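You operate a simulated robot arm through the tools that you are given. There is no shell and no other tool. Be economical: measure what you need, move in short steps, check, and stop when the job is done.

You are at the controls of a simulated two-armed robot. One attempt, no reset.

Task
Put the hood over the bowl, pump the bubbles out and let air in.
Fine: pump off before the air key; hold it till the needle is at 0.

The check looks at the end state, three seconds after you hand in, the way a careful person would. Anything else that was tipped, shoved, dropped, spilled or broken makes it a failure.

Robot
Two 7-joint arms with two-finger parallel grippers on one trunk, on a base that drives. Base frame: it is fixed to the floor where the robot stands at the start and does not move with it; the origin is under the middle of the robot, x ahead of it, y to its left, z up; the surface under the hand at the start is at about z = 0.82. Readings come in m, degrees, newtons and seconds.
The left shoulder is at the start at [0.07, 0.134, 1.201], the right one opposite. With the tool pointing down near the work surface each hand reaches from about 0.1 to 0.64 m from the robot's upright axis, wherever it stands, measured 20 degrees to its own side. Places, roughly: black ring of the vacuum plate [0.5, 0.5, 0.8]; blue air key [0.3, 0.5, 0.8]; drawer heater switch [0.3, 0.4, 0.8]; ejector switch [0.3, 1, 0.8]; gauge switch [1, 0.4, 0.8]; green jog key [1, 0.7, 0.8]; pump switch [0.3, 0.6, 0.8]; shaker dial [1, 0.7, 0.8]; shaker switch [1, 0.6, 0.8]; vacuum gauge [0.6, 0.4, 1]; vacuum plate [0.5, 0.4, 0.9]; white read key [1, 0.4, 0.8]; yellow key by the pump switch [0.3, 0.8, 0.8]; yellow key by the yellow frame [0.3, 1.2, 0.8]. Payload 1.57 kg a hand.
The tool frame of a hand sits at the grasp point between the pads (the TCP): z along the fingers, y along the line on which they close. The tips reach 0.03 m beyond it. Largest opening 0.08 m; finger width 0.017, thickness 0.012; the body of the gripper, 0.04 by 0.082 m, starts 0.08 m behind the TCP.
Orientation is that of the tool frame in the base frame, as [roll, pitch, yaw] about the fixed x, y, z axes, in that order (R = Rz(yaw) Ry(pitch) Rx(roll)). With the fingers straight down and closing along the base's y, the tool's x points along the base's -x, its y along +y and its z along -z.

Tools
- The arms move only by the tool jog_arm. It takes "left_targets", "right_targets" or both (then of equal length, played together; a hand with none holds still); each is a list of rows, each an object (a shift or turn left out is 0, a gripper value left out holds the last) with "xyz": the shift along the base's x, y, z in m, a list of three; "angular": the turn, a rotation vector about the base's x, y, z in degrees, a list of three; "fingers": the finger opening in m, from 0 to 0.08. In form: [{"xyz": [dx, dy, dz], "angular": [wx, wy, wz], "fingers": fingers}, ...]. A call has 1 to 10 rows; each row is the pose to reach, as a shift and turn from the pose commanded when the call began. Each row takes 0.2 s and may step no farther than 0.05 m and 8.6 degrees from the row before; otherwise, or with a gripper value out of range, the whole call is refused. Where a pose cannot be reached the arm comes as near as it can. A force on the tool above 40 N (or 10 N above the force at the start of the call, whichever is more), or a blocked arm, ends the call early, and 0.2 s more pass. Each finger travels about 0.153 m/s and halts on what it meets, pressing with about 27 N; the grip force reading is that of the motor and also rises with nothing between the fingers. The clock runs only during rows and for 0.2 s after the last one: add rows that repeat a pose to give the fingers time. It gives the time, the measured TCP pose, the force on the tool (base axes), the opening and the grip force at its end, in the units of the frame above (readings bear some noise), with the torque about the TCP (base axes, N m) and any sound that the robot's microphone picked up, and new pictures: "show" is both (left out), scene, wrist or none (wrist: the cameras of the hands that moved).
- Cameras (640 x 400 px; columns grow to the right, rows downward): "scene" is now at [0.1087, 0.0601, 1.4138]; the picture's right is [0.60, -0.80, 0.00], its down [-0.59, -0.44, -0.68] and it looks along [0.54, 0.40, -0.74] (base axes); focal length 254 px, centre (320, 200). "left" rides on the left gripper at [0.072, 0.007, -0.122] in its tool frame; the picture's right is [-0.09, 1.00, 0.00], its down [-0.84, -0.08, -0.54] and it looks along [-0.54, -0.05, 0.84] (tool axes); focal length 238 px, centre (320, 200). "right" rides on the right gripper at [0.072, -0.007, -0.122] in its tool frame; the picture's right is [0.09, 1.00, 0.00], its down [-0.84, 0.08, -0.54] and it looks along [-0.54, 0.05, 0.84] (tool axes); focal length 238 px, centre (320, 200). There is no depth. A picture from a camera that has moved, and an enlarged one, comes with that camera's place and axes in the base frame and with its lens. The place of the scene camera against the robot may be out by one fixed shift of up to 0.018 m in any direction.
- raise_lower(by): slides the trunk up (or, below 0, down) by that many m; the arms and the scene camera ride with it, the base frame stays. It gives what a move gives, with no picture.
- roll_base(legs): drives the robot by 1 to 6 legs, each [ahead, left, turn to the left] in m, m and degrees, along the robot's own axes; the way and the turn of a leg run together, so that a leg with both is an arc; at most 1.5 m and 180 degrees a leg. The arms and the cameras ride along, it lands a little off, and it stops where it bumps. It gives what a move gives, and a new picture of the scene camera.
- aim_head(pan, tilt): turns the head with the scene camera to pan (to the left, within 86 degrees either way) and tilt (down, from -29 to 69), counted from straight ahead of the robot. It gives what a move gives, and a new picture of the scene camera.
- zoom(camera, box): a new picture of the part [left, top, right, bottom] of that camera's present view, enlarged. The clock stands still meanwhile.
- close_job(): hands the job in; it is judged then, once.

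Go step by step. Nothing tells you exact positions but the pictures and the camera data: compare them with the known pose of the tool, close in by small moves and look again before you grip or let go. The budget is 120 turns and 260 pictures, counting those below and the enlarged ones. Unless the task says otherwise, let go and move clear before handing in.

The tools are called after ">>>" as name(argument=value, ...) on one line, values as JSON. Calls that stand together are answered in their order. jog_arm: Moves the arms, as the interface text tells. Its arguments: {"type":"object","properties":{"left_targets":{"type":"array","items":{"type":"object","properties":{"xyz":{"type":"array","items":{"type":"number"}},"angular":{"type":"array","items":{"type":"number"}},"fingers":{"type":"number"}}}},"right_targets":{"type":"array","items":{"type":"object","properties":{"xyz":{"type":"array","items":{"type":"number"}},"angular":{"type":"array","items":{"type":"number"}},"fingers":{"type":"number"}}}},"show":{"type":"string","enum":["both","scene","wrist","none"]}},"required":[]} The other tools are called the same way: raise_lower (by) slides the trunk up or down; roll_base (legs) drives the base; aim_head (pan, tilt) turns the head that bears the scene camera; zoom (camera, box) takes an enlarged picture of a part of a camera's view; close_job () hands the job in.

At the start:

```text
clock: 0.0
left_tcp_pos: [0.3633, 0.4202, 1.1664]
left_tcp_rot: [-179.9, 0.0, -180.0]
left_force: [-0.5, 0.1, 0.2]
left_moment: [0.02, 0.03, -0.01]
left_opening: 0.0799
left_gripper_force: 0.1
right_tcp_pos: [0.4237, 0.0292, 1.0985]
right_tcp_rot: [-179.9, 0.0, 180.0]
right_force: [0.6, -0.2, -0.1]
right_moment: [0.02, 0.02, 0.01]
right_opening: 0.0802
right_gripper_force: 0.0
trunk travel left (down, up): [-0.775, 0.165]
robot x, y, heading: [0.0027, 0.0053, -0.3]
head pan, tilt: [36.6, 47.5]
```

scene: 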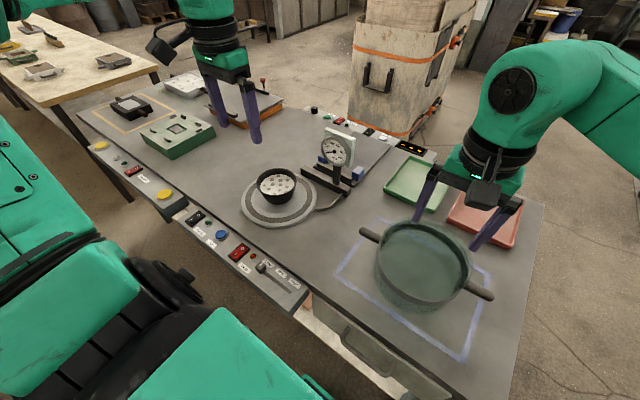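
right: 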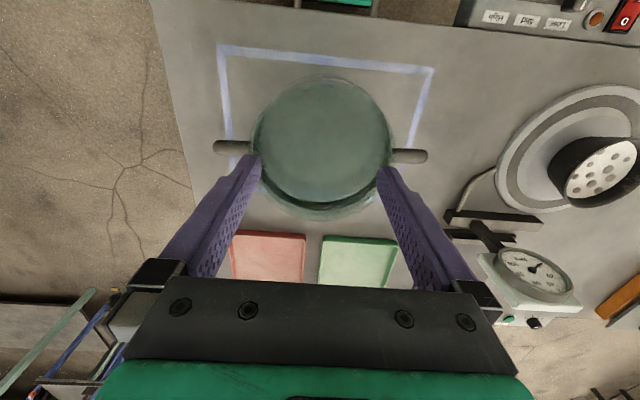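
left: 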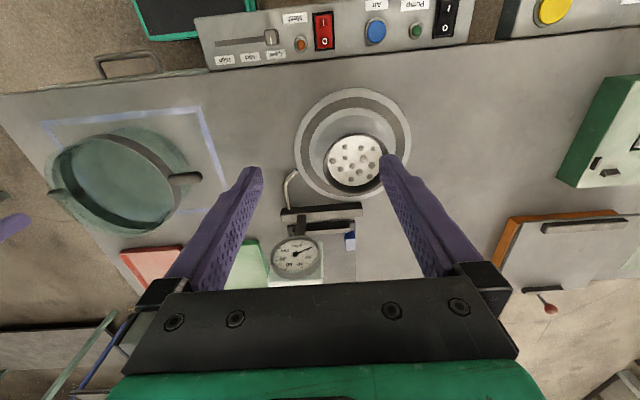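

The hood (a glass dome with two side bars) stands at the right front, and the bowl sits on the vacuum plate further left. I'll look closer at the hood, the controls and the plate.

>>> zoom(camera="scene", box=[330, 190, 530, 330])

>>> zoom(camera="scene", box=[160, 120, 400, 290])

>>> zoom(camera="left", box=[190, 0, 510, 200])

>>> zoom(camera="right", box=[200, 40, 450, 240])

```text
2.86 times, centred on (430, 260) of scene
camera zoom: at [0.1087, 0.0601, 1.4138], right [0.6, -0.8, 0.0], down [-0.59, -0.44, -0.68], along [0.54, 0.4, -0.74], focal length 726 px, centre (6, 29)
```

zoom: 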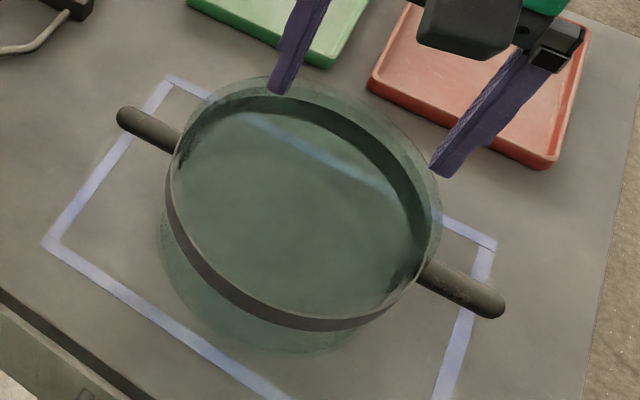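

```text
2.35 times, centred on (280, 205) of scene
camera zoom: at [0.1087, 0.0601, 1.4138], right [0.6, -0.8, 0.0], down [-0.59, -0.44, -0.68], along [0.54, 0.4, -0.74], focal length 598 px, centre (414, 188)
```

zoom: 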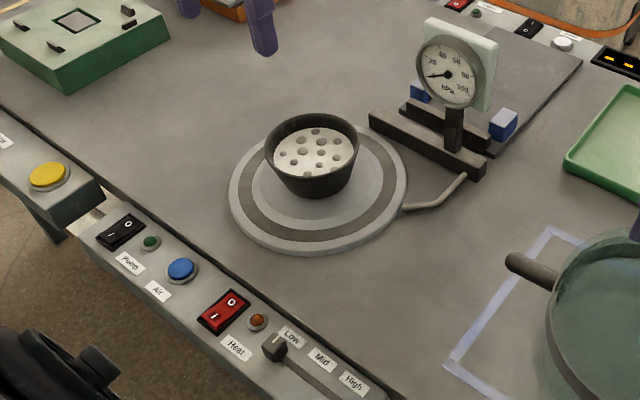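

```text
2.00 times, centred on (350, 100) of left
camera zoom: at [0.2901, 0.4284, 1.2882], right [0.09, 1.0, 0.0], down [0.84, -0.08, 0.54], along [0.54, -0.05, -0.84], focal length 477 px, centre (260, 400)
```

zoom: 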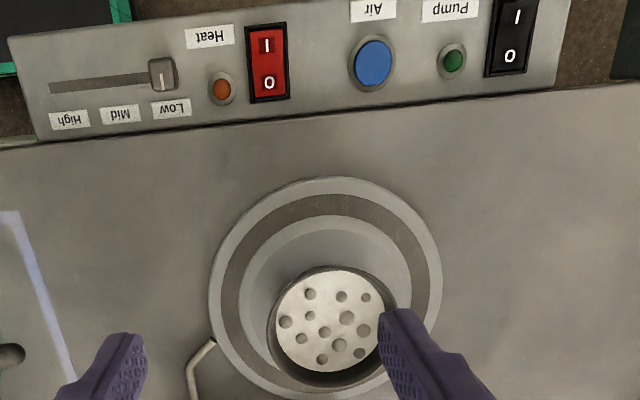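

```text
2.00 times, centred on (325, 140) of right
camera zoom: at [0.353, 0.0232, 1.221], right [-0.09, 1.0, 0.0], down [0.84, 0.08, 0.54], along [0.54, 0.05, -0.84], focal length 477 px, centre (310, 320)
```

zoom: 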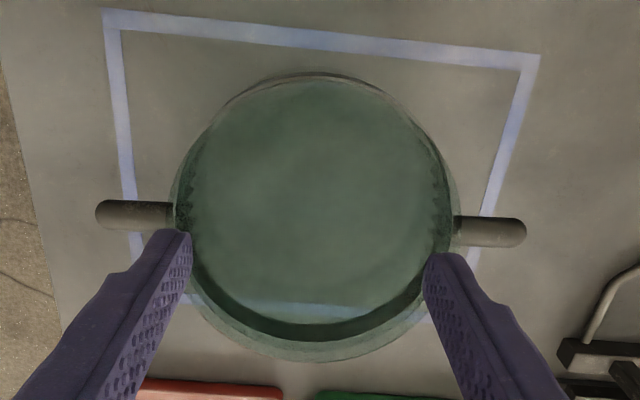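

The hood's bars run almost along y, ends about [0.482,0.207] and [0.498,-0.123] at z≈0.87; the plate centre is about [0.46,0.48]. I'll bring both hands above the bars, turned so that the fingers close along x.

>>> jog_arm(left_targets=[{"xyz": [0.012, -0.024, -0.01], "angular": [0, 0, -8.6]}, {"xyz": [0.024, -0.048, -0.02], "angular": [0, 0, -17.2]}, {"xyz": [0.036, -0.072, -0.03], "angular": [0, 0, -25.8]}, {"xyz": [0.048, -0.096, -0.04], "angular": [0, 0, -34.4]}, {"xyz": [0.06, -0.12, -0.05], "angular": [0, 0, -43]}, {"xyz": [0.072, -0.144, -0.06], "angular": [0, 0, -51.6]}, {"xyz": [0.084, -0.168, -0.07], "angular": [0, 0, -60.2]}, {"xyz": [0.096, -0.192, -0.08], "angular": [0, 0, -68.8]}, {"xyz": [0.108, -0.216, -0.09], "angular": [0, 0, -77.4]}, {"xyz": [0.12, -0.236, -0.1], "angular": [0, 0, -86]}], right_targets=[{"xyz": [0.007, -0.013, 0], "angular": [0, 0, 8.6]}, {"xyz": [0.014, -0.026, 0], "angular": [0, 0, 17.2]}, {"xyz": [0.021, -0.039, 0], "angular": [0, 0, 25.8]}, {"xyz": [0.028, -0.052, 0], "angular": [0, 0, 34.4]}, {"xyz": [0.035, -0.065, 0], "angular": [0, 0, 43]}, {"xyz": [0.042, -0.078, 0], "angular": [0, 0, 51.6]}, {"xyz": [0.049, -0.091, 0], "angular": [0, 0, 60.2]}, {"xyz": [0.056, -0.104, 0], "angular": [0, 0, 68.8]}, {"xyz": [0.063, -0.117, 0], "angular": [0, 0, 77.4]}, {"xyz": [0.071, -0.126, -0.03], "angular": [0, 0, 86]}])

```text
clock: 2.2
left_tcp_pos: [0.4838, 0.1863, 1.0661]
left_tcp_rot: [180.0, 0.1, 93.9]
left_force: [0.0, -0.6, 0.1]
left_moment: [0.01, -0.01, 0.0]
left_opening: 0.0803
left_gripper_force: 0.1
right_tcp_pos: [0.2818, -0.0249, 1.0788]
right_tcp_rot: [-179.4, 0.1, -100.1]
right_force: [-0.7, 1.1, -0.1]
right_moment: [0.01, 0.0, 0.0]
right_opening: 0.08
right_gripper_force: 0.1
right hand out of reach, approached as far as the arm can: row 6, 7, 8, 9, 10
trunk travel left (down, up): [-0.775, 0.165]
robot x, y, heading: [-0.0018, 0.0018, 0.2]
head pan, tilt: [36.6, 47.5]
camera scene: at [0.1098, 0.061, 1.4138], right [0.6, -0.8, 0.0], down [-0.59, -0.44, -0.67], along [0.54, 0.4, -0.74], focal length 254 px, centre (320, 200)
camera right: at [0.2758, -0.0972, 1.1999], right [-1.0, 0.08, -0.01], down [0.06, 0.84, 0.54], along [0.06, 0.54, -0.84], focal length 238 px, centre (320, 200)
camera left: at [0.4852, 0.2586, 1.1877], right [1.0, -0.02, 0.0], down [-0.02, -0.84, 0.54], along [-0.01, -0.54, -0.84], focal length 238 px, centre (320, 200)
```

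scene: 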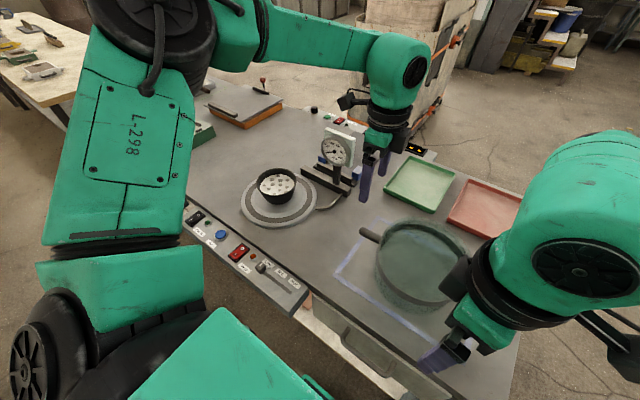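
right: 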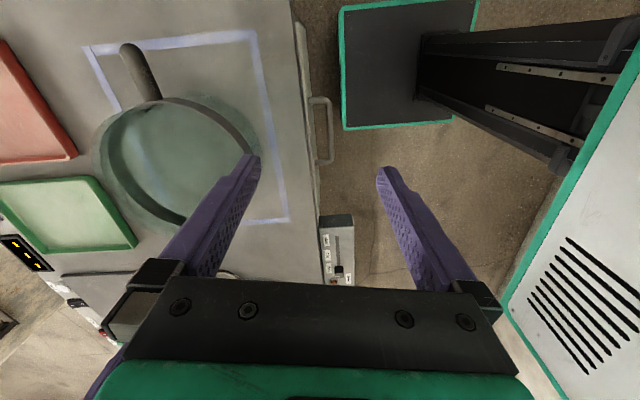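
left: 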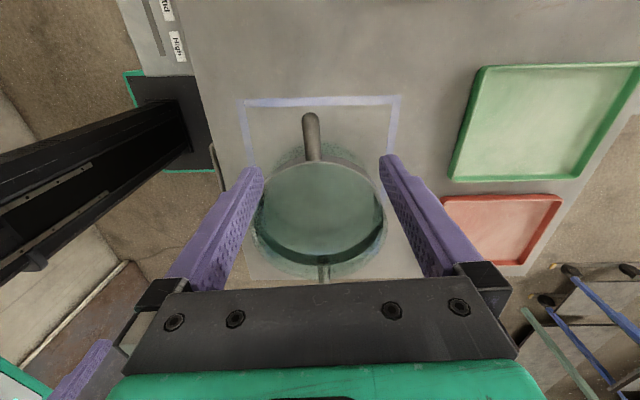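

The left hand is well placed; the right arm could not turn that way. I'll unwind it and turn it the other way.

>>> jog_arm(right_targets=[{"xyz": [0.014, -0.006, 0.004], "angular": [0, 0, -8.5]}, {"xyz": [0.028, -0.012, 0.008], "angular": [0, 0, -17]}, {"xyz": [0.042, -0.018, 0.012], "angular": [0, 0, -25.5]}, {"xyz": [0.056, -0.024, 0.016], "angular": [0, 0, -34]}, {"xyz": [0.07, -0.03, 0.02], "angular": [0, 0, -42.5]}, {"xyz": [0.084, -0.036, 0.02], "angular": [0, 0, -51]}, {"xyz": [0.098, -0.042, 0.02], "angular": [0, 0, -59.5]}, {"xyz": [0.112, -0.048, 0.02], "angular": [0, 0, -68]}, {"xyz": [0.126, -0.054, 0.02], "angular": [0, 0, -76.5]}, {"xyz": [0.14, -0.07, 0.02], "angular": [0, 0, -85]}], show="none")

```text
clock: 4.4
left_tcp_pos: [0.4828, 0.1841, 1.0671]
left_tcp_rot: [179.9, 0.0, 94.0]
left_force: [-0.3, -0.8, -0.8]
left_moment: [0.01, -0.02, -0.02]
left_opening: 0.0802
left_gripper_force: 0.0
right_tcp_pos: [0.4196, -0.0982, 1.0981]
right_tcp_rot: [-179.2, 0.2, 174.7]
right_force: [-0.1, 0.6, -0.5]
right_moment: [0.0, 0.02, 0.03]
right_opening: 0.08
right_gripper_force: 0.0
trunk travel left (down, up): [-0.775, 0.165]
robot x, y, heading: [0.001, -0.0011, 0.2]
head pan, tilt: [36.6, 47.5]
```

>>> jog_arm(right_targets=[{"xyz": [0.007, 0, -0.003], "angular": [0, 0, -8.1]}, {"xyz": [0.014, 0, -0.006], "angular": [0, 0, -16.2]}, {"xyz": [0.021, 0, -0.009], "angular": [0, 0, -24.3]}, {"xyz": [0.028, 0, -0.012], "angular": [0, 0, -32.4]}, {"xyz": [0.035, 0, -0.015], "angular": [0, 0, -40.5]}, {"xyz": [0.042, 0, -0.018], "angular": [0, 0, -48.6]}, {"xyz": [0.049, 0, -0.021], "angular": [0, 0, -56.7]}, {"xyz": [0.056, 0, -0.024], "angular": [0, 0, -64.8]}, {"xyz": [0.065, 0, -0.027], "angular": [0, 0, -72.9]}, {"xyz": [0.074, 0, -0.03], "angular": [0, 0, -81]}])

```text
clock: 6.6
left_tcp_pos: [0.4841, 0.1845, 1.0678]
left_tcp_rot: [179.9, 0.0, 94.0]
left_force: [0.3, -0.2, -0.1]
left_moment: [0.02, 0.0, 0.0]
left_opening: 0.08
left_gripper_force: 0.0
right_tcp_pos: [0.4954, -0.0983, 1.0674]
right_tcp_rot: [-179.2, 0.2, 93.7]
right_force: [1.0, 0.0, 0.6]
right_moment: [-0.02, 0.02, 0.0]
right_opening: 0.0803
right_gripper_force: 0.0
trunk travel left (down, up): [-0.775, 0.165]
robot x, y, heading: [0.0009, 0.0001, 0.2]
head pan, tilt: [36.6, 47.5]
camera scene: at [0.1091, 0.0602, 1.4138], right [0.6, -0.8, 0.0], down [-0.59, -0.44, -0.68], along [0.54, 0.4, -0.74], focal length 254 px, centre (320, 200)
camera right: at [0.4863, -0.0259, 1.1892], right [0.99, 0.16, -0.01], down [0.14, -0.83, 0.54], along [0.07, -0.54, -0.84], focal length 238 px, centre (320, 200)
```

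scene: 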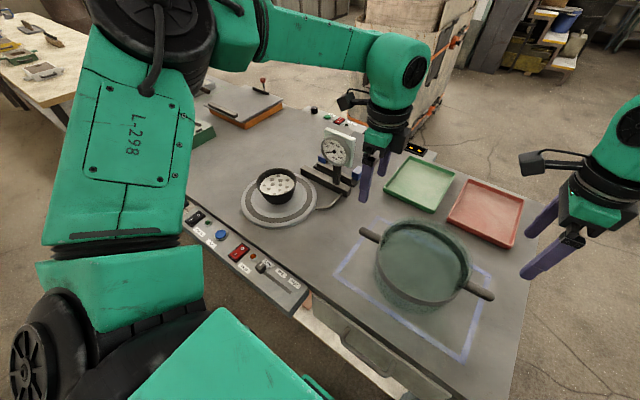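
right: 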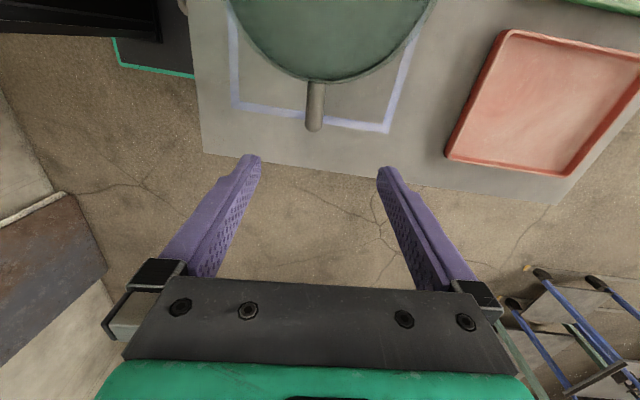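

Triangulating again, the bars are at z≈0.893, with ends y≈0.193 and -0.116 and x≈0.473 to 0.487. I'll move over their middles and come part of the way down.

>>> jog_arm(left_targets=[{"xyz": [-0.009, -0.0185, -0.03]}, {"xyz": [-0.009, -0.0185, -0.075]}, {"xyz": [-0.009, -0.0185, -0.075]}], right_targets=[{"xyz": [-0.009, 0.008, -0.03]}, {"xyz": [-0.009, 0.008, -0.075]}, {"xyz": [-0.009, 0.008, -0.075]}])

```text
clock: 7.4
left_tcp_pos: [0.4735, 0.1656, 0.9918]
left_tcp_rot: [-180.0, 0.0, 94.0]
left_force: [-0.8, 0.4, -0.6]
left_moment: [-0.02, 0.04, -0.01]
left_opening: 0.0802
left_gripper_force: 0.1
right_tcp_pos: [0.484, -0.0895, 0.9937]
right_tcp_rot: [-179.2, 0.1, 93.9]
right_force: [-1.3, 0.7, -0.2]
right_moment: [-0.02, -0.03, 0.01]
right_opening: 0.0798
right_gripper_force: 0.0
trunk travel left (down, up): [-0.775, 0.165]
robot x, y, heading: [0.0022, 0.0001, -0.1]
head pan, tilt: [36.6, 47.5]
camera scene: at [0.1077, 0.0602, 1.414], right [0.6, -0.8, 0.0], down [-0.59, -0.44, -0.68], along [0.54, 0.4, -0.74], focal length 254 px, centre (320, 200)
camera right: at [0.4761, -0.0173, 1.1146], right [0.99, 0.16, -0.01], down [0.14, -0.83, 0.54], along [0.08, -0.54, -0.84], focal length 238 px, centre (320, 200)
camera left: at [0.4738, 0.2394, 1.1133], right [1.0, -0.02, 0.0], down [-0.02, -0.84, 0.54], along [-0.01, -0.54, -0.84], focal length 238 px, centre (320, 200)
```

scene: 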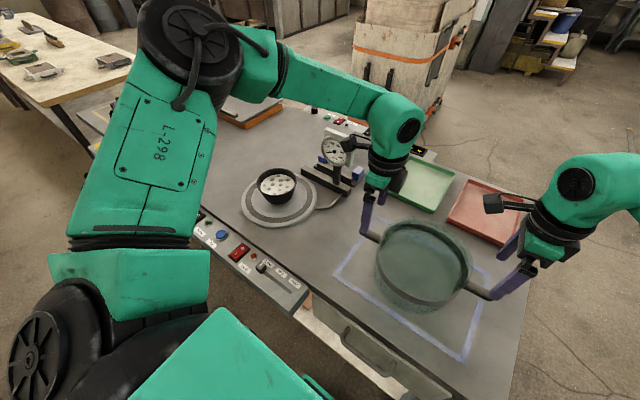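
right: 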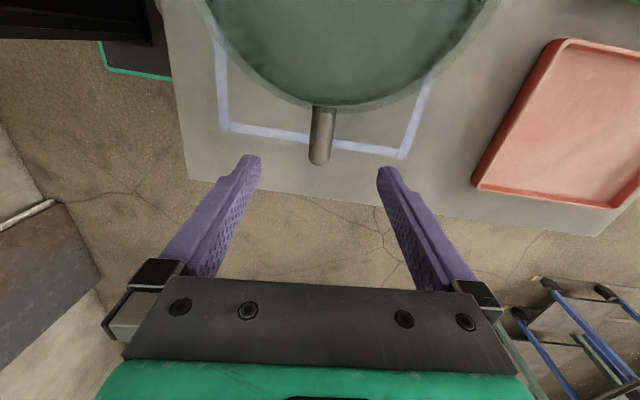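
left: 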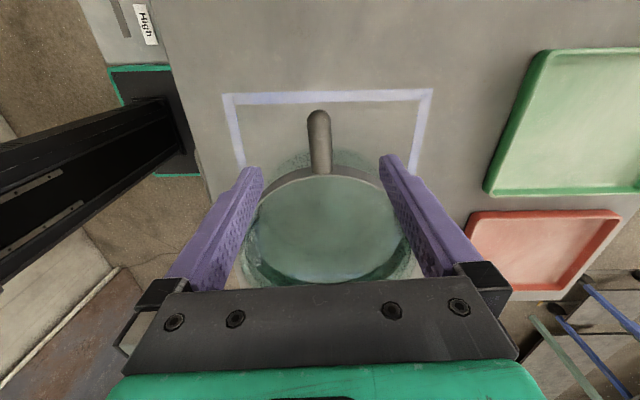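

Both hands straddle their bars. Now down to bar height and close gently, left and right together.

>>> jog_arm(left_targets=[{"xyz": [0, 0, -0.04]}, {"xyz": [0, 0, -0.07]}, {"xyz": [0, 0, -0.099]}, {"xyz": [0, 0, -0.099]}], right_targets=[{"xyz": [0.002, 0, -0.04]}, {"xyz": [0.002, 0, -0.07]}, {"xyz": [0.002, 0, -0.1]}, {"xyz": [0.002, 0, -0.1]}])

```text
clock: 8.4
left_tcp_pos: [0.4656, 0.1725, 0.899]
left_tcp_rot: [-180.0, 0.1, 94.0]
left_force: [-0.1, 0.2, -0.4]
left_moment: [0.0, -0.04, -0.02]
left_opening: 0.0802
left_gripper_force: 0.1
left hand out of reach, approached as far as the arm can: row 3, 4
right_tcp_pos: [0.4872, -0.0894, 0.8917]
right_tcp_rot: [-179.2, 0.2, 93.8]
right_force: [-0.1, 1.2, -0.5]
right_moment: [-0.01, -0.02, 0.0]
right_opening: 0.0801
right_gripper_force: 0.2
trunk travel left (down, up): [-0.775, 0.165]
robot x, y, heading: [-0.002, -0.0033, -0.2]
head pan, tilt: [36.6, 47.5]
camera scene: at [0.1089, 0.06, 1.4138], right [0.6, -0.8, 0.0], down [-0.59, -0.44, -0.68], along [0.54, 0.4, -0.74], focal length 254 px, centre (320, 200)
camera right: at [0.4784, -0.0174, 1.0131], right [0.99, 0.16, -0.01], down [0.14, -0.83, 0.54], along [0.07, -0.54, -0.84], focal length 238 px, centre (320, 200)
camera left: at [0.4669, 0.2448, 1.0205], right [1.0, -0.02, 0.0], down [-0.02, -0.84, 0.54], along [-0.01, -0.54, -0.84], focal length 238 px, centre (320, 200)
```

scene: 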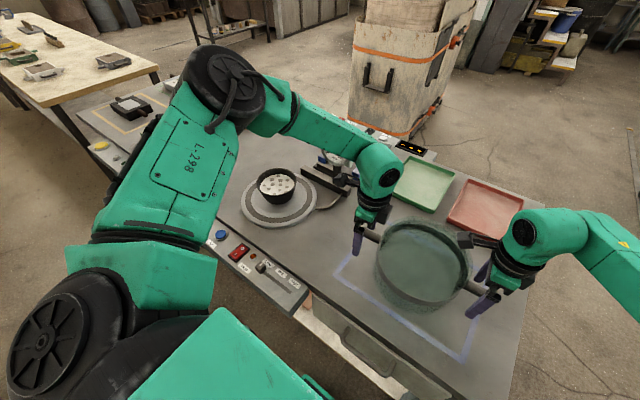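
right: 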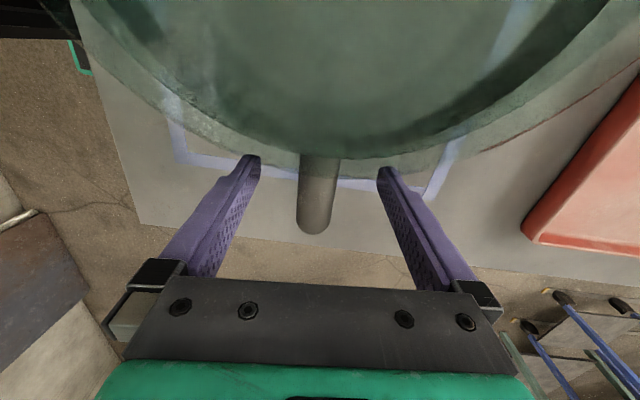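
left: 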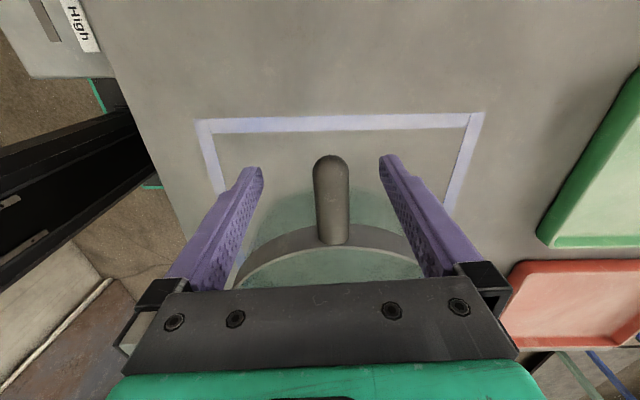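

The left arm hits a reach limit just above the bar. I'll raise both hands 0.1 m and lower the trunk by the same, so the arms sit in an easier posture.

>>> jog_arm(left_targets=[{"xyz": [0, -0.003, 0.04]}, {"xyz": [0.006, -0.008, 0.08]}, {"xyz": [0.008, -0.008, 0.1]}], right_targets=[{"xyz": [0, 0, 0.04]}, {"xyz": [0, 0, 0.08]}, {"xyz": [0, 0, 0.107]}], show="none")

>>> raise_lower(by=-0.05)

```text
clock: 9.2
left_tcp_pos: [0.4745, 0.164, 1.0007]
left_tcp_rot: [-179.8, 0.0, 94.0]
left_force: [0.1, -0.7, -0.7]
left_moment: [-0.01, 0.01, 0.03]
left_opening: 0.0802
left_gripper_force: 0.1
right_tcp_pos: [0.4872, -0.0902, 1.0001]
right_tcp_rot: [-179.2, 0.2, 93.8]
right_force: [0.4, 0.4, 0.5]
right_moment: [0.01, -0.02, -0.02]
right_opening: 0.0804
right_gripper_force: 0.1
trunk travel left (down, up): [-0.775, 0.165]
robot x, y, heading: [0.0029, -0.0016, -0.1]
head pan, tilt: [36.6, 47.5]
```

```text
clock: 10.1
left_tcp_pos: [0.4736, 0.1635, 0.9503]
left_tcp_rot: [-179.9, 0.0, 94.0]
left_force: [0.4, 0.0, -0.2]
left_moment: [-0.02, 0.03, -0.01]
left_opening: 0.08
left_gripper_force: 0.0
right_tcp_pos: [0.486, -0.0902, 0.9496]
right_tcp_rot: [-179.2, 0.1, 93.8]
right_force: [-0.6, 0.8, 0.7]
right_moment: [-0.01, 0.02, 0.0]
right_opening: 0.0798
right_gripper_force: 0.0
trunk travel left (down, up): [-0.725, 0.215]
robot x, y, heading: [-0.0031, -0.0012, 0.1]
head pan, tilt: [36.6, 47.5]
```

>>> raise_lower(by=-0.057)

>>> zoom(camera="left", box=[160, 80, 480, 280])

>>> zoom(camera="right", box=[160, 80, 480, 280])

```text
clock: 11.1
left_tcp_pos: [0.4726, 0.1639, 0.8931]
left_tcp_rot: [180.0, 0.0, 93.9]
left_force: [0.3, -0.2, 0.3]
left_moment: [-0.02, 0.03, 0.01]
left_opening: 0.0797
left_gripper_force: 0.1
right_tcp_pos: [0.4868, -0.0903, 0.8927]
right_tcp_rot: [-179.2, 0.1, 93.8]
right_force: [-0.6, 0.0, 0.5]
right_moment: [0.0, -0.02, -0.02]
right_opening: 0.0802
right_gripper_force: 0.1
trunk travel left (down, up): [-0.668, 0.272]
robot x, y, heading: [-0.0026, -0.0009, -0.1]
head pan, tilt: [36.6, 47.5]
```

```text
2.00 times, centred on (320, 180) of left
camera zoom: at [0.4742, 0.237, 1.0144], right [1.0, -0.02, 0.0], down [-0.02, -0.84, 0.54], along [-0.01, -0.54, -0.84], focal length 477 px, centre (320, 240)
```

zoom: 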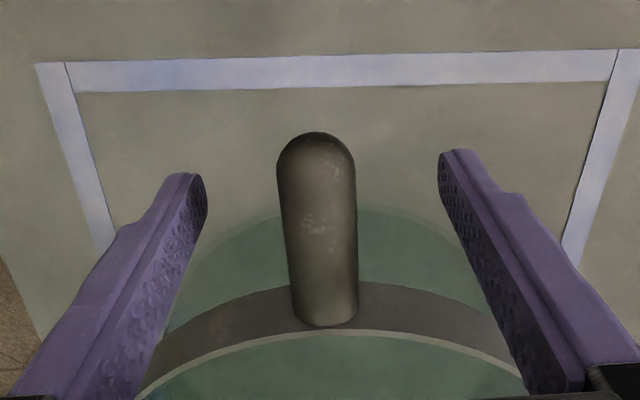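

```text
2.00 times, centred on (320, 180) of right
camera zoom: at [0.4784, -0.0181, 1.0141], right [0.99, 0.16, -0.01], down [0.14, -0.83, 0.54], along [0.07, -0.54, -0.84], focal length 477 px, centre (320, 240)
```

zoom: 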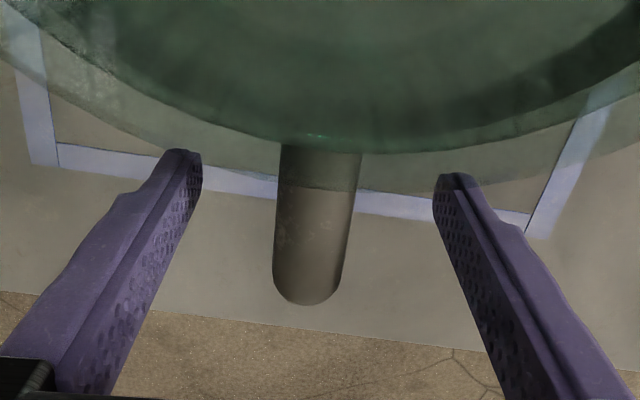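

Both bars are centred between the pads. Closing the grippers.

>>> jog_arm(left_targets=[{"fingers": 0.03}, {"fingers": 0.0}, {"fingers": 0.0}, {"fingers": 0.0}], right_targets=[{"fingers": 0.03}, {"fingers": 0.0}, {"fingers": 0.0}, {"fingers": 0.0}], show="wrist")

```text
clock: 12.1
left_tcp_pos: [0.4733, 0.1648, 0.8929]
left_tcp_rot: [-180.0, 0.0, 93.9]
left_force: [-2.8, 0.2, 1.8]
left_moment: [-0.01, 0.01, -0.53]
left_opening: 0.0215
left_gripper_force: 27.1
right_tcp_pos: [0.4873, -0.0901, 0.8927]
right_tcp_rot: [-179.1, 0.2, 93.8]
right_force: [3.4, 1.2, -0.1]
right_moment: [-0.04, 0.01, -0.42]
right_opening: 0.0215
right_gripper_force: 26.6
trunk travel left (down, up): [-0.668, 0.272]
robot x, y, heading: [-0.0013, -0.0008, 0.1]
head pan, tilt: [36.6, 47.5]
camera right: at [0.4787, -0.0181, 1.014], right [0.99, 0.16, -0.01], down [0.14, -0.83, 0.54], along [0.07, -0.54, -0.84], focal length 238 px, centre (320, 200)
camera left: at [0.4743, 0.237, 1.0144], right [1.0, -0.02, 0.0], down [-0.02, -0.84, 0.54], along [-0.01, -0.54, -0.84], focal length 238 px, centre (320, 200)
```

right: 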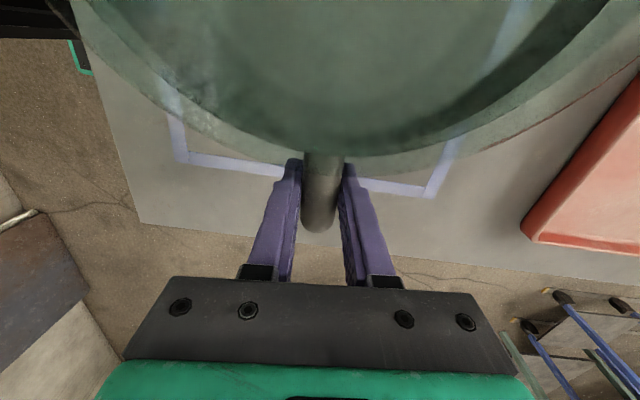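
left: 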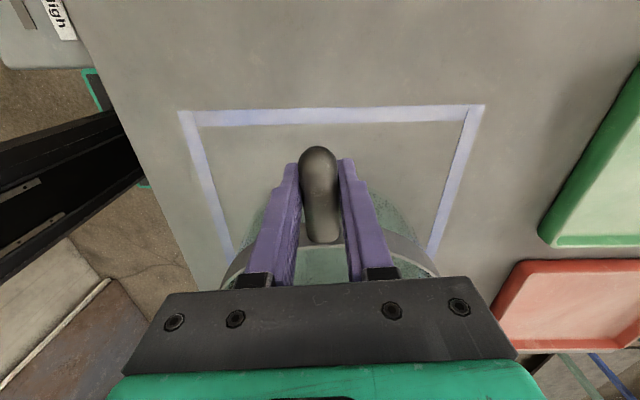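

Both bars are held (0.0215 m). Test lift with the trunk.

>>> raise_lower(by=0.04)

>>> zoom(camera="scene", box=[200, 100, 560, 340])

```text
clock: 12.9
left_tcp_pos: [0.4729, 0.1633, 0.9355]
left_tcp_rot: [179.6, 0.2, 94.1]
left_force: [1.6, 1.6, 10.8]
left_moment: [0.08, -0.09, 0.07]
left_opening: 0.0001
left_gripper_force: 21.0
right_tcp_pos: [0.4868, -0.0892, 0.9356]
right_tcp_rot: [-179.5, 0.0, 93.9]
right_force: [4.6, -1.6, 14.0]
right_moment: [-0.04, -0.14, 0.16]
right_opening: 0.0004
right_gripper_force: 20.9
trunk travel left (down, up): [-0.708, 0.232]
robot x, y, heading: [0.0015, 0.001, 0.2]
head pan, tilt: [36.6, 47.5]
```

```text
1.67 times, centred on (380, 220) of scene
camera zoom: at [0.1062, 0.0599, 1.3478], right [0.6, -0.8, 0.0], down [-0.59, -0.44, -0.68], along [0.54, 0.4, -0.74], focal length 424 px, centre (220, 167)
```

zoom: 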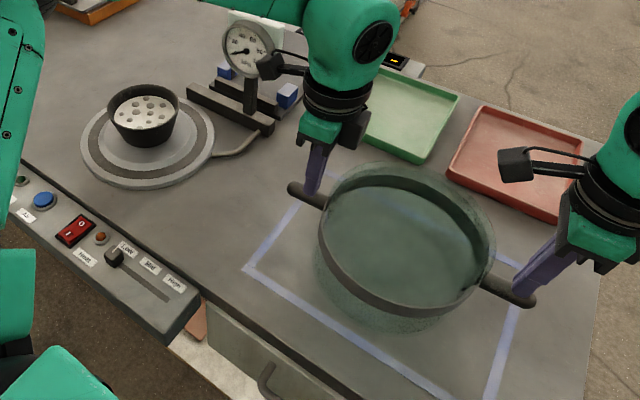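

The pads slipped up off the bars – the hood is heavier than the friction allows. I'll open, rise clear and check the hood, then grip with a finger hooked under each bar.

>>> jog_arm(left_targets=[{"xyz": [0, 0, 0.01], "fingers": 0.05}, {"xyz": [0, 0, 0.05]}, {"xyz": [0, 0, 0.08]}], right_targets=[{"xyz": [0, 0, 0.01], "fingers": 0.05}, {"xyz": [0, 0, 0.05]}, {"xyz": [0, 0, 0.08]}])

>>> zoom(camera="scene", box=[320, 150, 560, 310])

```text
clock: 13.7
left_tcp_pos: [0.474, 0.1644, 1.0136]
left_tcp_rot: [-179.9, 0.0, 94.0]
left_force: [-0.7, 0.0, -0.5]
left_moment: [0.03, 0.0, 0.02]
left_opening: 0.0499
left_gripper_force: 0.1
right_tcp_pos: [0.4863, -0.0907, 1.0125]
right_tcp_rot: [-179.3, 0.2, 94.0]
right_force: [-0.5, -0.4, -1.1]
right_moment: [0.0, 0.01, 0.02]
right_opening: 0.0501
right_gripper_force: 0.0
trunk travel left (down, up): [-0.708, 0.232]
robot x, y, heading: [-0.0025, 0.0016, 0.1]
head pan, tilt: [36.6, 47.5]
camera scene: at [0.108, 0.0601, 1.3468], right [0.6, -0.8, 0.0], down [-0.59, -0.44, -0.68], along [0.54, 0.4, -0.74], focal length 254 px, centre (320, 200)
camera right: at [0.478, -0.0183, 1.1339], right [0.99, 0.16, -0.01], down [0.14, -0.83, 0.54], along [0.07, -0.54, -0.84], focal length 238 px, centre (320, 200)
camera left: at [0.4743, 0.2381, 1.1346], right [1.0, -0.02, 0.0], down [-0.02, -0.84, 0.54], along [-0.01, -0.54, -0.84], focal length 238 px, centre (320, 200)
```

scene: 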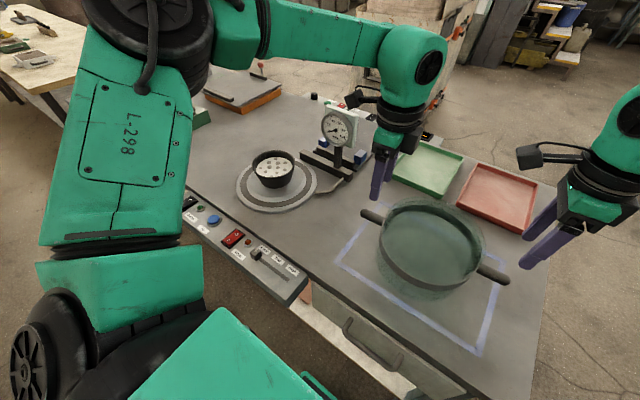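
right: 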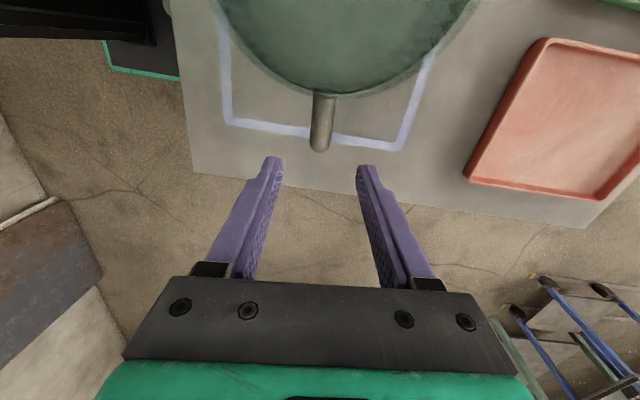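
left: 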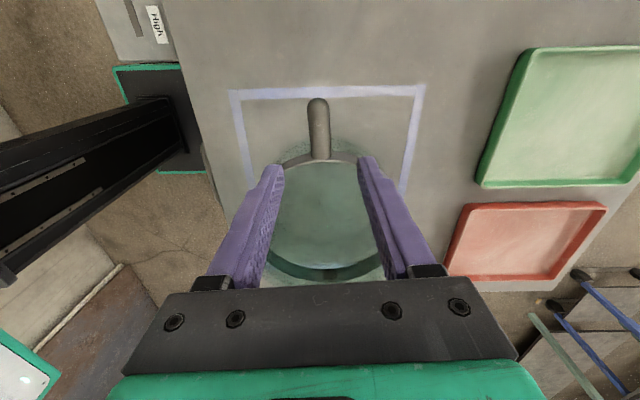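

```text
2.50 times, centred on (440, 230) of scene
camera zoom: at [0.108, 0.0601, 1.3468], right [0.6, -0.8, 0.0], down [-0.59, -0.44, -0.68], along [0.54, 0.4, -0.74], focal length 635 px, centre (20, 125)
```

zoom: 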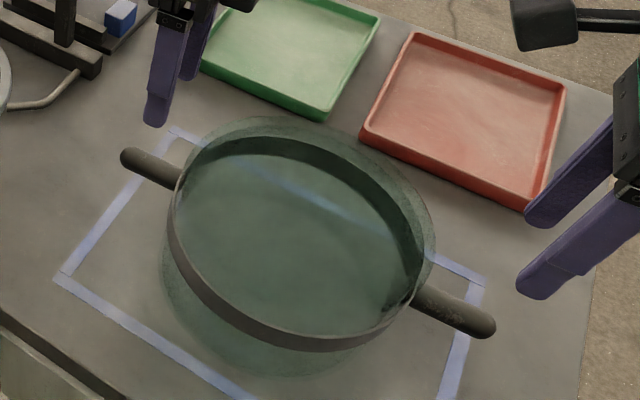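

The hood stands unharmed where it was. Now I tilt both hands about y so that they point forward-down (~65°), with one finger able to go under each bar.

>>> jog_arm(left_targets=[{"angular": [0, -8.2, 0]}, {"angular": [0, -16.4, 0]}, {"angular": [0, -24.6, 0]}, {"angular": [0, -32.8, 0]}, {"angular": [0, -41, 0]}, {"angular": [0, -49.2, 0]}, {"angular": [0, -57.4, 0]}, {"angular": [0, -65.6, 0]}], right_targets=[{"angular": [0, -8.2, 0]}, {"angular": [0, -16.4, 0]}, {"angular": [0, -24.6, 0]}, {"angular": [0, -32.8, 0]}, {"angular": [0, -41, 0]}, {"angular": [0, -49.2, 0]}, {"angular": [0, -57.4, 0]}, {"angular": [0, -65.6, 0]}])

```text
clock: 15.5
left_tcp_pos: [0.4713, 0.1809, 1.0253]
left_tcp_rot: [114.3, 3.6, 91.6]
left_force: [-0.1, 0.7, 0.0]
left_moment: [-0.03, 0.01, -0.02]
left_opening: 0.05
left_gripper_force: 0.1
left hand out of reach, approached as far as the arm can: row 8
right_tcp_pos: [0.4849, -0.0896, 1.0138]
right_tcp_rot: [115.0, 3.5, 91.6]
right_force: [-0.2, -0.6, 0.2]
right_moment: [-0.01, -0.02, 0.0]
right_opening: 0.0499
right_gripper_force: 0.1
trunk travel left (down, up): [-0.708, 0.232]
robot x, y, heading: [0.0016, 0.0015, -0.1]
head pan, tilt: [36.6, 47.5]
camera scene: at [0.1063, 0.0595, 1.3472], right [0.6, -0.8, 0.0], down [-0.59, -0.44, -0.68], along [0.54, 0.4, -0.74], focal length 254 px, centre (320, 200)
camera right: at [0.3713, -0.0186, 1.0543], right [0.42, 0.16, 0.9], down [-0.44, -0.83, 0.35], along [0.8, -0.54, -0.28], focal length 238 px, centre (320, 200)
camera left: at [0.3605, 0.2531, 1.0784], right [0.41, -0.02, 0.91], down [-0.5, -0.84, 0.2], along [0.76, -0.54, -0.36], focal length 238 px, centre (320, 200)
```

scene: 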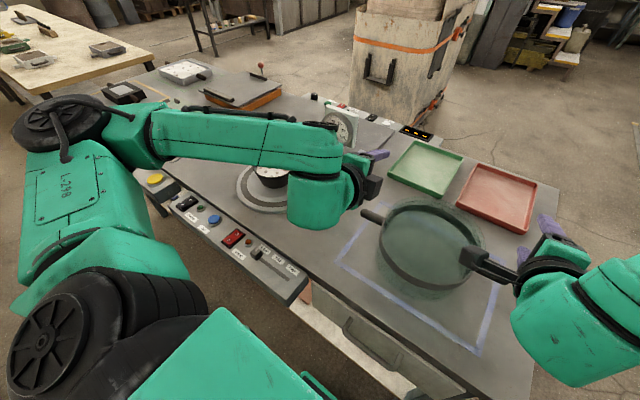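
right: 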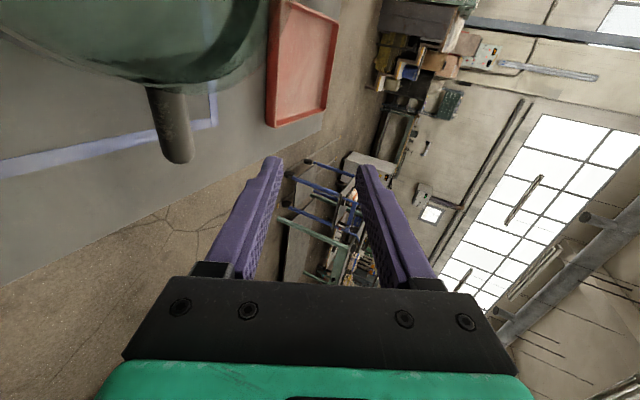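
left: 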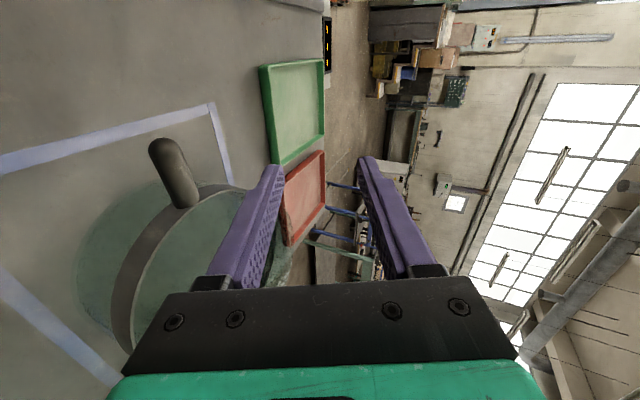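

The tilt works, but the left arm is folded at its limit. I'll back the base off 0.15 m and reach forward again by the same amount.

>>> roll_base(legs=[[-0.15, 0, 0]])

```text
clock: 16.9
left_tcp_pos: [0.324, 0.1792, 1.0258]
left_tcp_rot: [114.6, 3.6, 91.5]
left_force: [0.6, -0.1, -0.3]
left_moment: [-0.01, -0.02, 0.04]
left_opening: 0.0497
left_gripper_force: 0.1
right_tcp_pos: [0.3371, -0.0894, 1.0125]
right_tcp_rot: [115.3, 3.6, 91.4]
right_force: [0.3, 0.6, -1.3]
right_moment: [-0.01, 0.0, 0.02]
right_opening: 0.05
right_gripper_force: 0.0
trunk travel left (down, up): [-0.708, 0.232]
robot x, y, heading: [-0.1515, 0.0049, 0.0]
head pan, tilt: [36.6, 47.5]
camera scene: at [-0.0406, 0.0601, 1.3467], right [0.6, -0.8, 0.0], down [-0.59, -0.44, -0.67], along [0.54, 0.4, -0.74], focal length 254 px, centre (320, 200)
```

scene: 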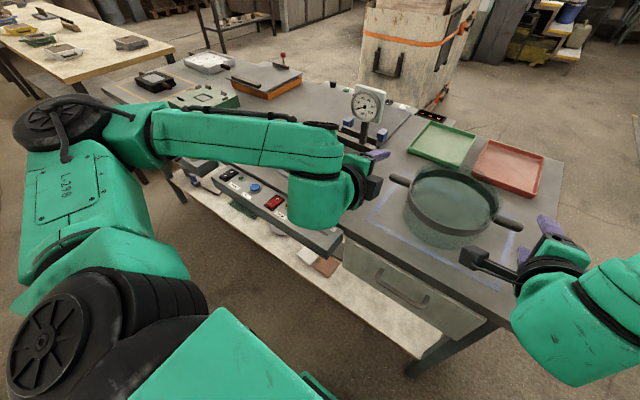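

Next, lower both hands to the start of a straight slide onto the bars (0.15 m back along the finger direction).

>>> jog_arm(left_targets=[{"xyz": [0.005, -0.005, -0.035]}, {"xyz": [0.013, -0.011, -0.07]}, {"xyz": [0.013, -0.011, -0.07]}], right_targets=[{"xyz": [0.005, -0.004, -0.03]}, {"xyz": [0.014, -0.008, -0.057]}, {"xyz": [0.014, -0.008, -0.057]}])

```text
clock: 17.7
left_tcp_pos: [0.331, 0.2063, 0.9926]
left_tcp_rot: [114.7, 3.6, 91.5]
left_force: [-0.1, -0.1, 0.3]
left_moment: [-0.01, 0.03, -0.04]
left_opening: 0.0501
left_gripper_force: 0.0
left hand out of reach, approached as far as the arm can: row 1, 2, 3
right_tcp_pos: [0.3497, -0.0975, 0.9556]
right_tcp_rot: [115.2, 3.5, 91.4]
right_force: [0.2, 0.1, 0.4]
right_moment: [0.01, 0.01, 0.0]
right_opening: 0.0498
right_gripper_force: 0.0
trunk travel left (down, up): [-0.708, 0.232]
robot x, y, heading: [-0.152, 0.0003, 0.0]
head pan, tilt: [36.6, 47.5]
camera scene: at [-0.0428, 0.0598, 1.3469], right [0.6, -0.8, 0.0], down [-0.59, -0.44, -0.68], along [0.54, 0.4, -0.74], focal length 254 px, centre (320, 200)
camera right: at [0.2365, -0.026, 0.997], right [0.42, 0.16, 0.89], down [-0.44, -0.83, 0.35], along [0.8, -0.54, -0.28], focal length 238 px, centre (320, 200)
camera left: at [0.2198, 0.2795, 1.0445], right [0.42, -0.03, 0.91], down [-0.51, -0.84, 0.21], along [0.76, -0.55, -0.36], focal length 238 px, centre (320, 200)
```

scene: 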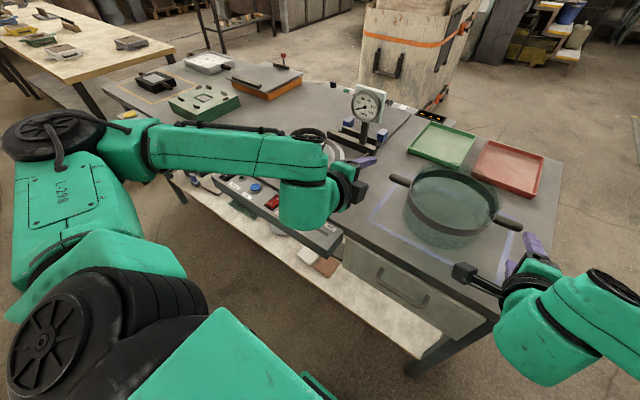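
right: 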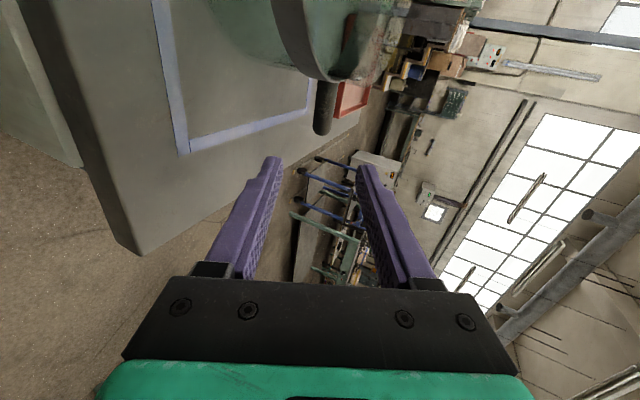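
left: 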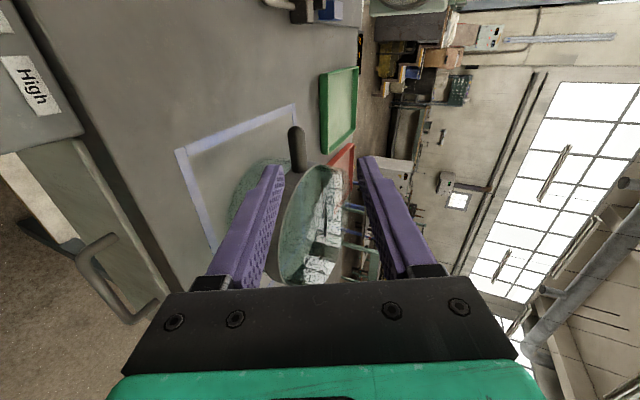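

The left arm's wrist is wound the wrong way (the right one works with the mirrored winding). I'll turn the left hand half a turn about its own finger axis, out here in the clear.

>>> jog_arm(left_targets=[{"xyz": [0, -0.005, 0.02], "angular": [-7.73, 0, 3.54]}, {"xyz": [0, -0.01, 0.03], "angular": [-15.45, 0, 7.09]}, {"xyz": [0, -0.01, 0.03], "angular": [-23.18, 0, 10.63]}, {"xyz": [0, -0.01, 0.03], "angular": [-30.9, 0, 14.18]}, {"xyz": [0, -0.01, 0.03], "angular": [-38.6, 0, 17.7]}, {"xyz": [0, -0.01, 0.03], "angular": [-46.36, 0, 21.27]}, {"xyz": [0, -0.01, 0.03], "angular": [-54.1, 0, 24.8]}, {"xyz": [0, -0.01, 0.03], "angular": [-61.8, 0, 28.36]}, {"xyz": [0, -0.01, 0.03], "angular": [-69.5, 0, 31.9]}, {"xyz": [0, -0.01, 0.03], "angular": [-77.3, 0, 35.4]}], show="scene")

```text
clock: 19.9
left_tcp_pos: [0.3272, 0.2013, 1.0219]
left_tcp_rot: [177.9, 65.5, 177.4]
left_force: [-0.4, 1.1, -0.3]
left_moment: [0.02, 0.01, -0.01]
left_opening: 0.05
left_gripper_force: 0.0
left hand out of reach, approached as far as the arm can: row 1, 2, 3, 10
right_tcp_pos: [0.3513, -0.0984, 0.957]
right_tcp_rot: [115.4, 3.5, 91.4]
right_force: [0.7, 1.1, 0.8]
right_moment: [-0.05, -0.01, 0.01]
right_opening: 0.0497
right_gripper_force: 0.0
trunk travel left (down, up): [-0.708, 0.232]
robot x, y, heading: [-0.1501, -0.0008, -0.2]
head pan, tilt: [36.6, 47.5]
camera scene: at [-0.0422, 0.0594, 1.3469], right [0.6, -0.8, 0.0], down [-0.59, -0.44, -0.68], along [0.54, 0.4, -0.74], focal length 254 px, centre (320, 200)
```

scene: 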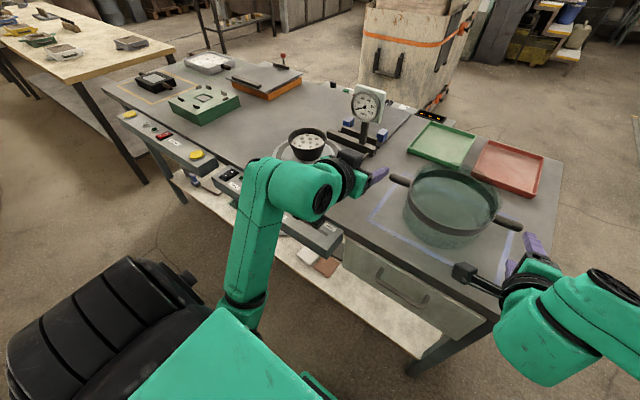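

>>> jog_arm(left_targets=[{"xyz": [0, 0, 0.02], "angular": [-7.73, 0, 3.54]}, {"xyz": [0, 0, 0.03], "angular": [-15.45, 0, 7.09]}, {"xyz": [0, 0, 0.03], "angular": [-23.18, 0, 10.63]}, {"xyz": [0, 0, 0.03], "angular": [-30.9, 0, 14.18]}, {"xyz": [0, 0, 0.03], "angular": [-38.6, 0, 17.7]}, {"xyz": [0, 0, 0.03], "angular": [-46.36, 0, 21.27]}, {"xyz": [0, 0, 0.03], "angular": [-54.1, 0, 24.8]}, {"xyz": [0, 0, 0.03], "angular": [-61.8, 0, 28.36]}, {"xyz": [0, 0, 0.03], "angular": [-69.5, 0, 31.9]}, {"xyz": [0, 0, 0.03], "angular": [-77.3, 0, 35.4]}], show="scene")

```text
clock: 21.0
left_tcp_pos: [0.3082, 0.2971, 1.0477]
left_tcp_rot: [-138.2, 55.1, -126.4]
left_force: [1.0, 0.3, -0.2]
left_moment: [-0.02, 0.0, 0.01]
left_opening: 0.0498
left_gripper_force: 0.0
left hand out of reach, approached as far as the arm can: row 1, 2, 3, 4, 5
right_tcp_pos: [0.352, -0.097, 0.9553]
right_tcp_rot: [115.2, 3.6, 91.4]
right_force: [-1.0, 0.1, 0.1]
right_moment: [-0.01, -0.03, -0.04]
right_opening: 0.0502
right_gripper_force: 0.1
trunk travel left (down, up): [-0.708, 0.232]
robot x, y, heading: [-0.1483, 0.0042, -0.1]
head pan, tilt: [36.6, 47.5]
stopped in row 5 (left hand): the arm was blocked; the commanded pose is now the measured one
camera scene: at [-0.0413, 0.0612, 1.3467], right [0.6, -0.8, 0.0], down [-0.59, -0.44, -0.67], along [0.54, 0.4, -0.74], focal length 254 px, centre (320, 200)
```

scene: 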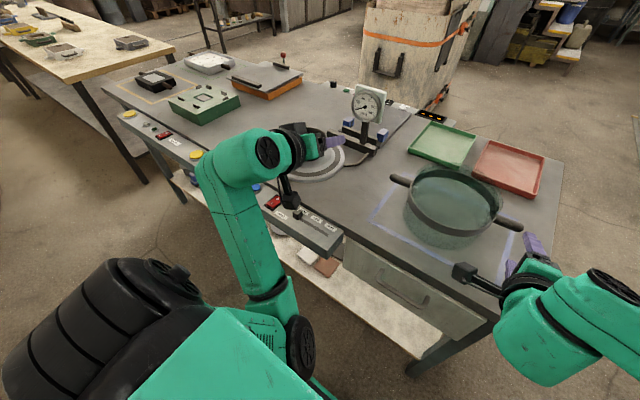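

The left arm blocked against itself that way. I'll back out, point the hand straight down first, and then wind it the mirrored way as with the right arm.

>>> jog_arm(left_targets=[{"xyz": [0.01, 0, 0.01], "angular": [7.73, 0, -3.54]}, {"xyz": [0.02, 0, 0.02], "angular": [15.45, 0, -7.09]}, {"xyz": [0.03, 0, 0.03], "angular": [23.18, 0, -10.63]}, {"xyz": [0.04, 0, 0.04], "angular": [30.9, 0, -14.18]}, {"xyz": [0.04, 0, 0.05], "angular": [38.6, 0, -17.7]}], show="none")

```text
clock: 22.2
left_tcp_pos: [0.3479, 0.294, 1.0983]
left_tcp_rot: [143.3, 62.9, 145.1]
left_force: [0.1, -0.6, 0.0]
left_moment: [-0.03, -0.02, 0.0]
left_opening: 0.0503
left_gripper_force: 0.0
right_tcp_pos: [0.3519, -0.0976, 0.9555]
right_tcp_rot: [115.2, 3.6, 91.4]
right_force: [-0.2, -0.3, 1.0]
right_moment: [-0.03, 0.02, 0.01]
right_opening: 0.0497
right_gripper_force: 0.0
trunk travel left (down, up): [-0.708, 0.232]
robot x, y, heading: [-0.1546, -0.0019, -0.2]
head pan, tilt: [36.6, 47.5]
```

>>> jog_arm(left_targets=[{"xyz": [0, 0.006, 0.006], "angular": [-1.46, 7.49, 1.17]}, {"xyz": [0, 0.012, 0.012], "angular": [-2.92, 14.98, 2.34]}, {"xyz": [0, 0.018, 0.018], "angular": [-4.38, 22.47, 3.5]}, {"xyz": [0, 0.024, 0.024], "angular": [-5.84, 29.96, 4.67]}, {"xyz": [0, 0.03, 0.03], "angular": [-7.3, 37.4, 5.83]}, {"xyz": [0, 0.036, 0.036], "angular": [-8.75, 44.9, 7]}, {"xyz": [0, 0.042, 0.042], "angular": [-10.2, 52.4, 8.17]}, {"xyz": [0, 0.048, 0.048], "angular": [-11.65, 59.9, 9.33]}, {"xyz": [0, 0.056, 0.052], "angular": [-13.1, 67.4, 10.5]}], show="scene")

```text
clock: 24.2
left_tcp_pos: [0.3574, 0.3488, 1.1533]
left_tcp_rot: [179.2, 2.0, 178.7]
left_force: [0.7, -0.5, 0.2]
left_moment: [0.01, 0.03, -0.03]
left_opening: 0.0502
left_gripper_force: 0.1
left hand out of reach, approached as far as the arm can: row 4, 5, 6, 7, 8, 9
right_tcp_pos: [0.3511, -0.0997, 0.9563]
right_tcp_rot: [115.3, 3.6, 91.3]
right_force: [0.3, -0.7, 0.5]
right_moment: [0.0, 0.02, 0.01]
right_opening: 0.0499
right_gripper_force: 0.1
trunk travel left (down, up): [-0.708, 0.232]
robot x, y, heading: [-0.1523, 0.0034, 0.5]
head pan, tilt: [36.6, 47.5]
camera scene: at [-0.0425, 0.0586, 1.3469], right [0.6, -0.8, 0.0], down [-0.59, -0.44, -0.68], along [0.54, 0.4, -0.74], focal length 254 px, centre (320, 200)
```

scene: 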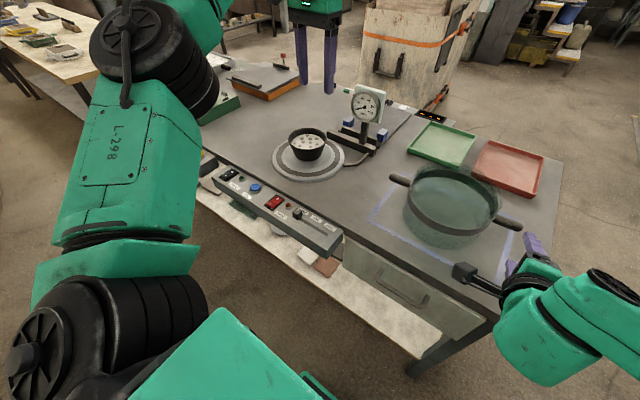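

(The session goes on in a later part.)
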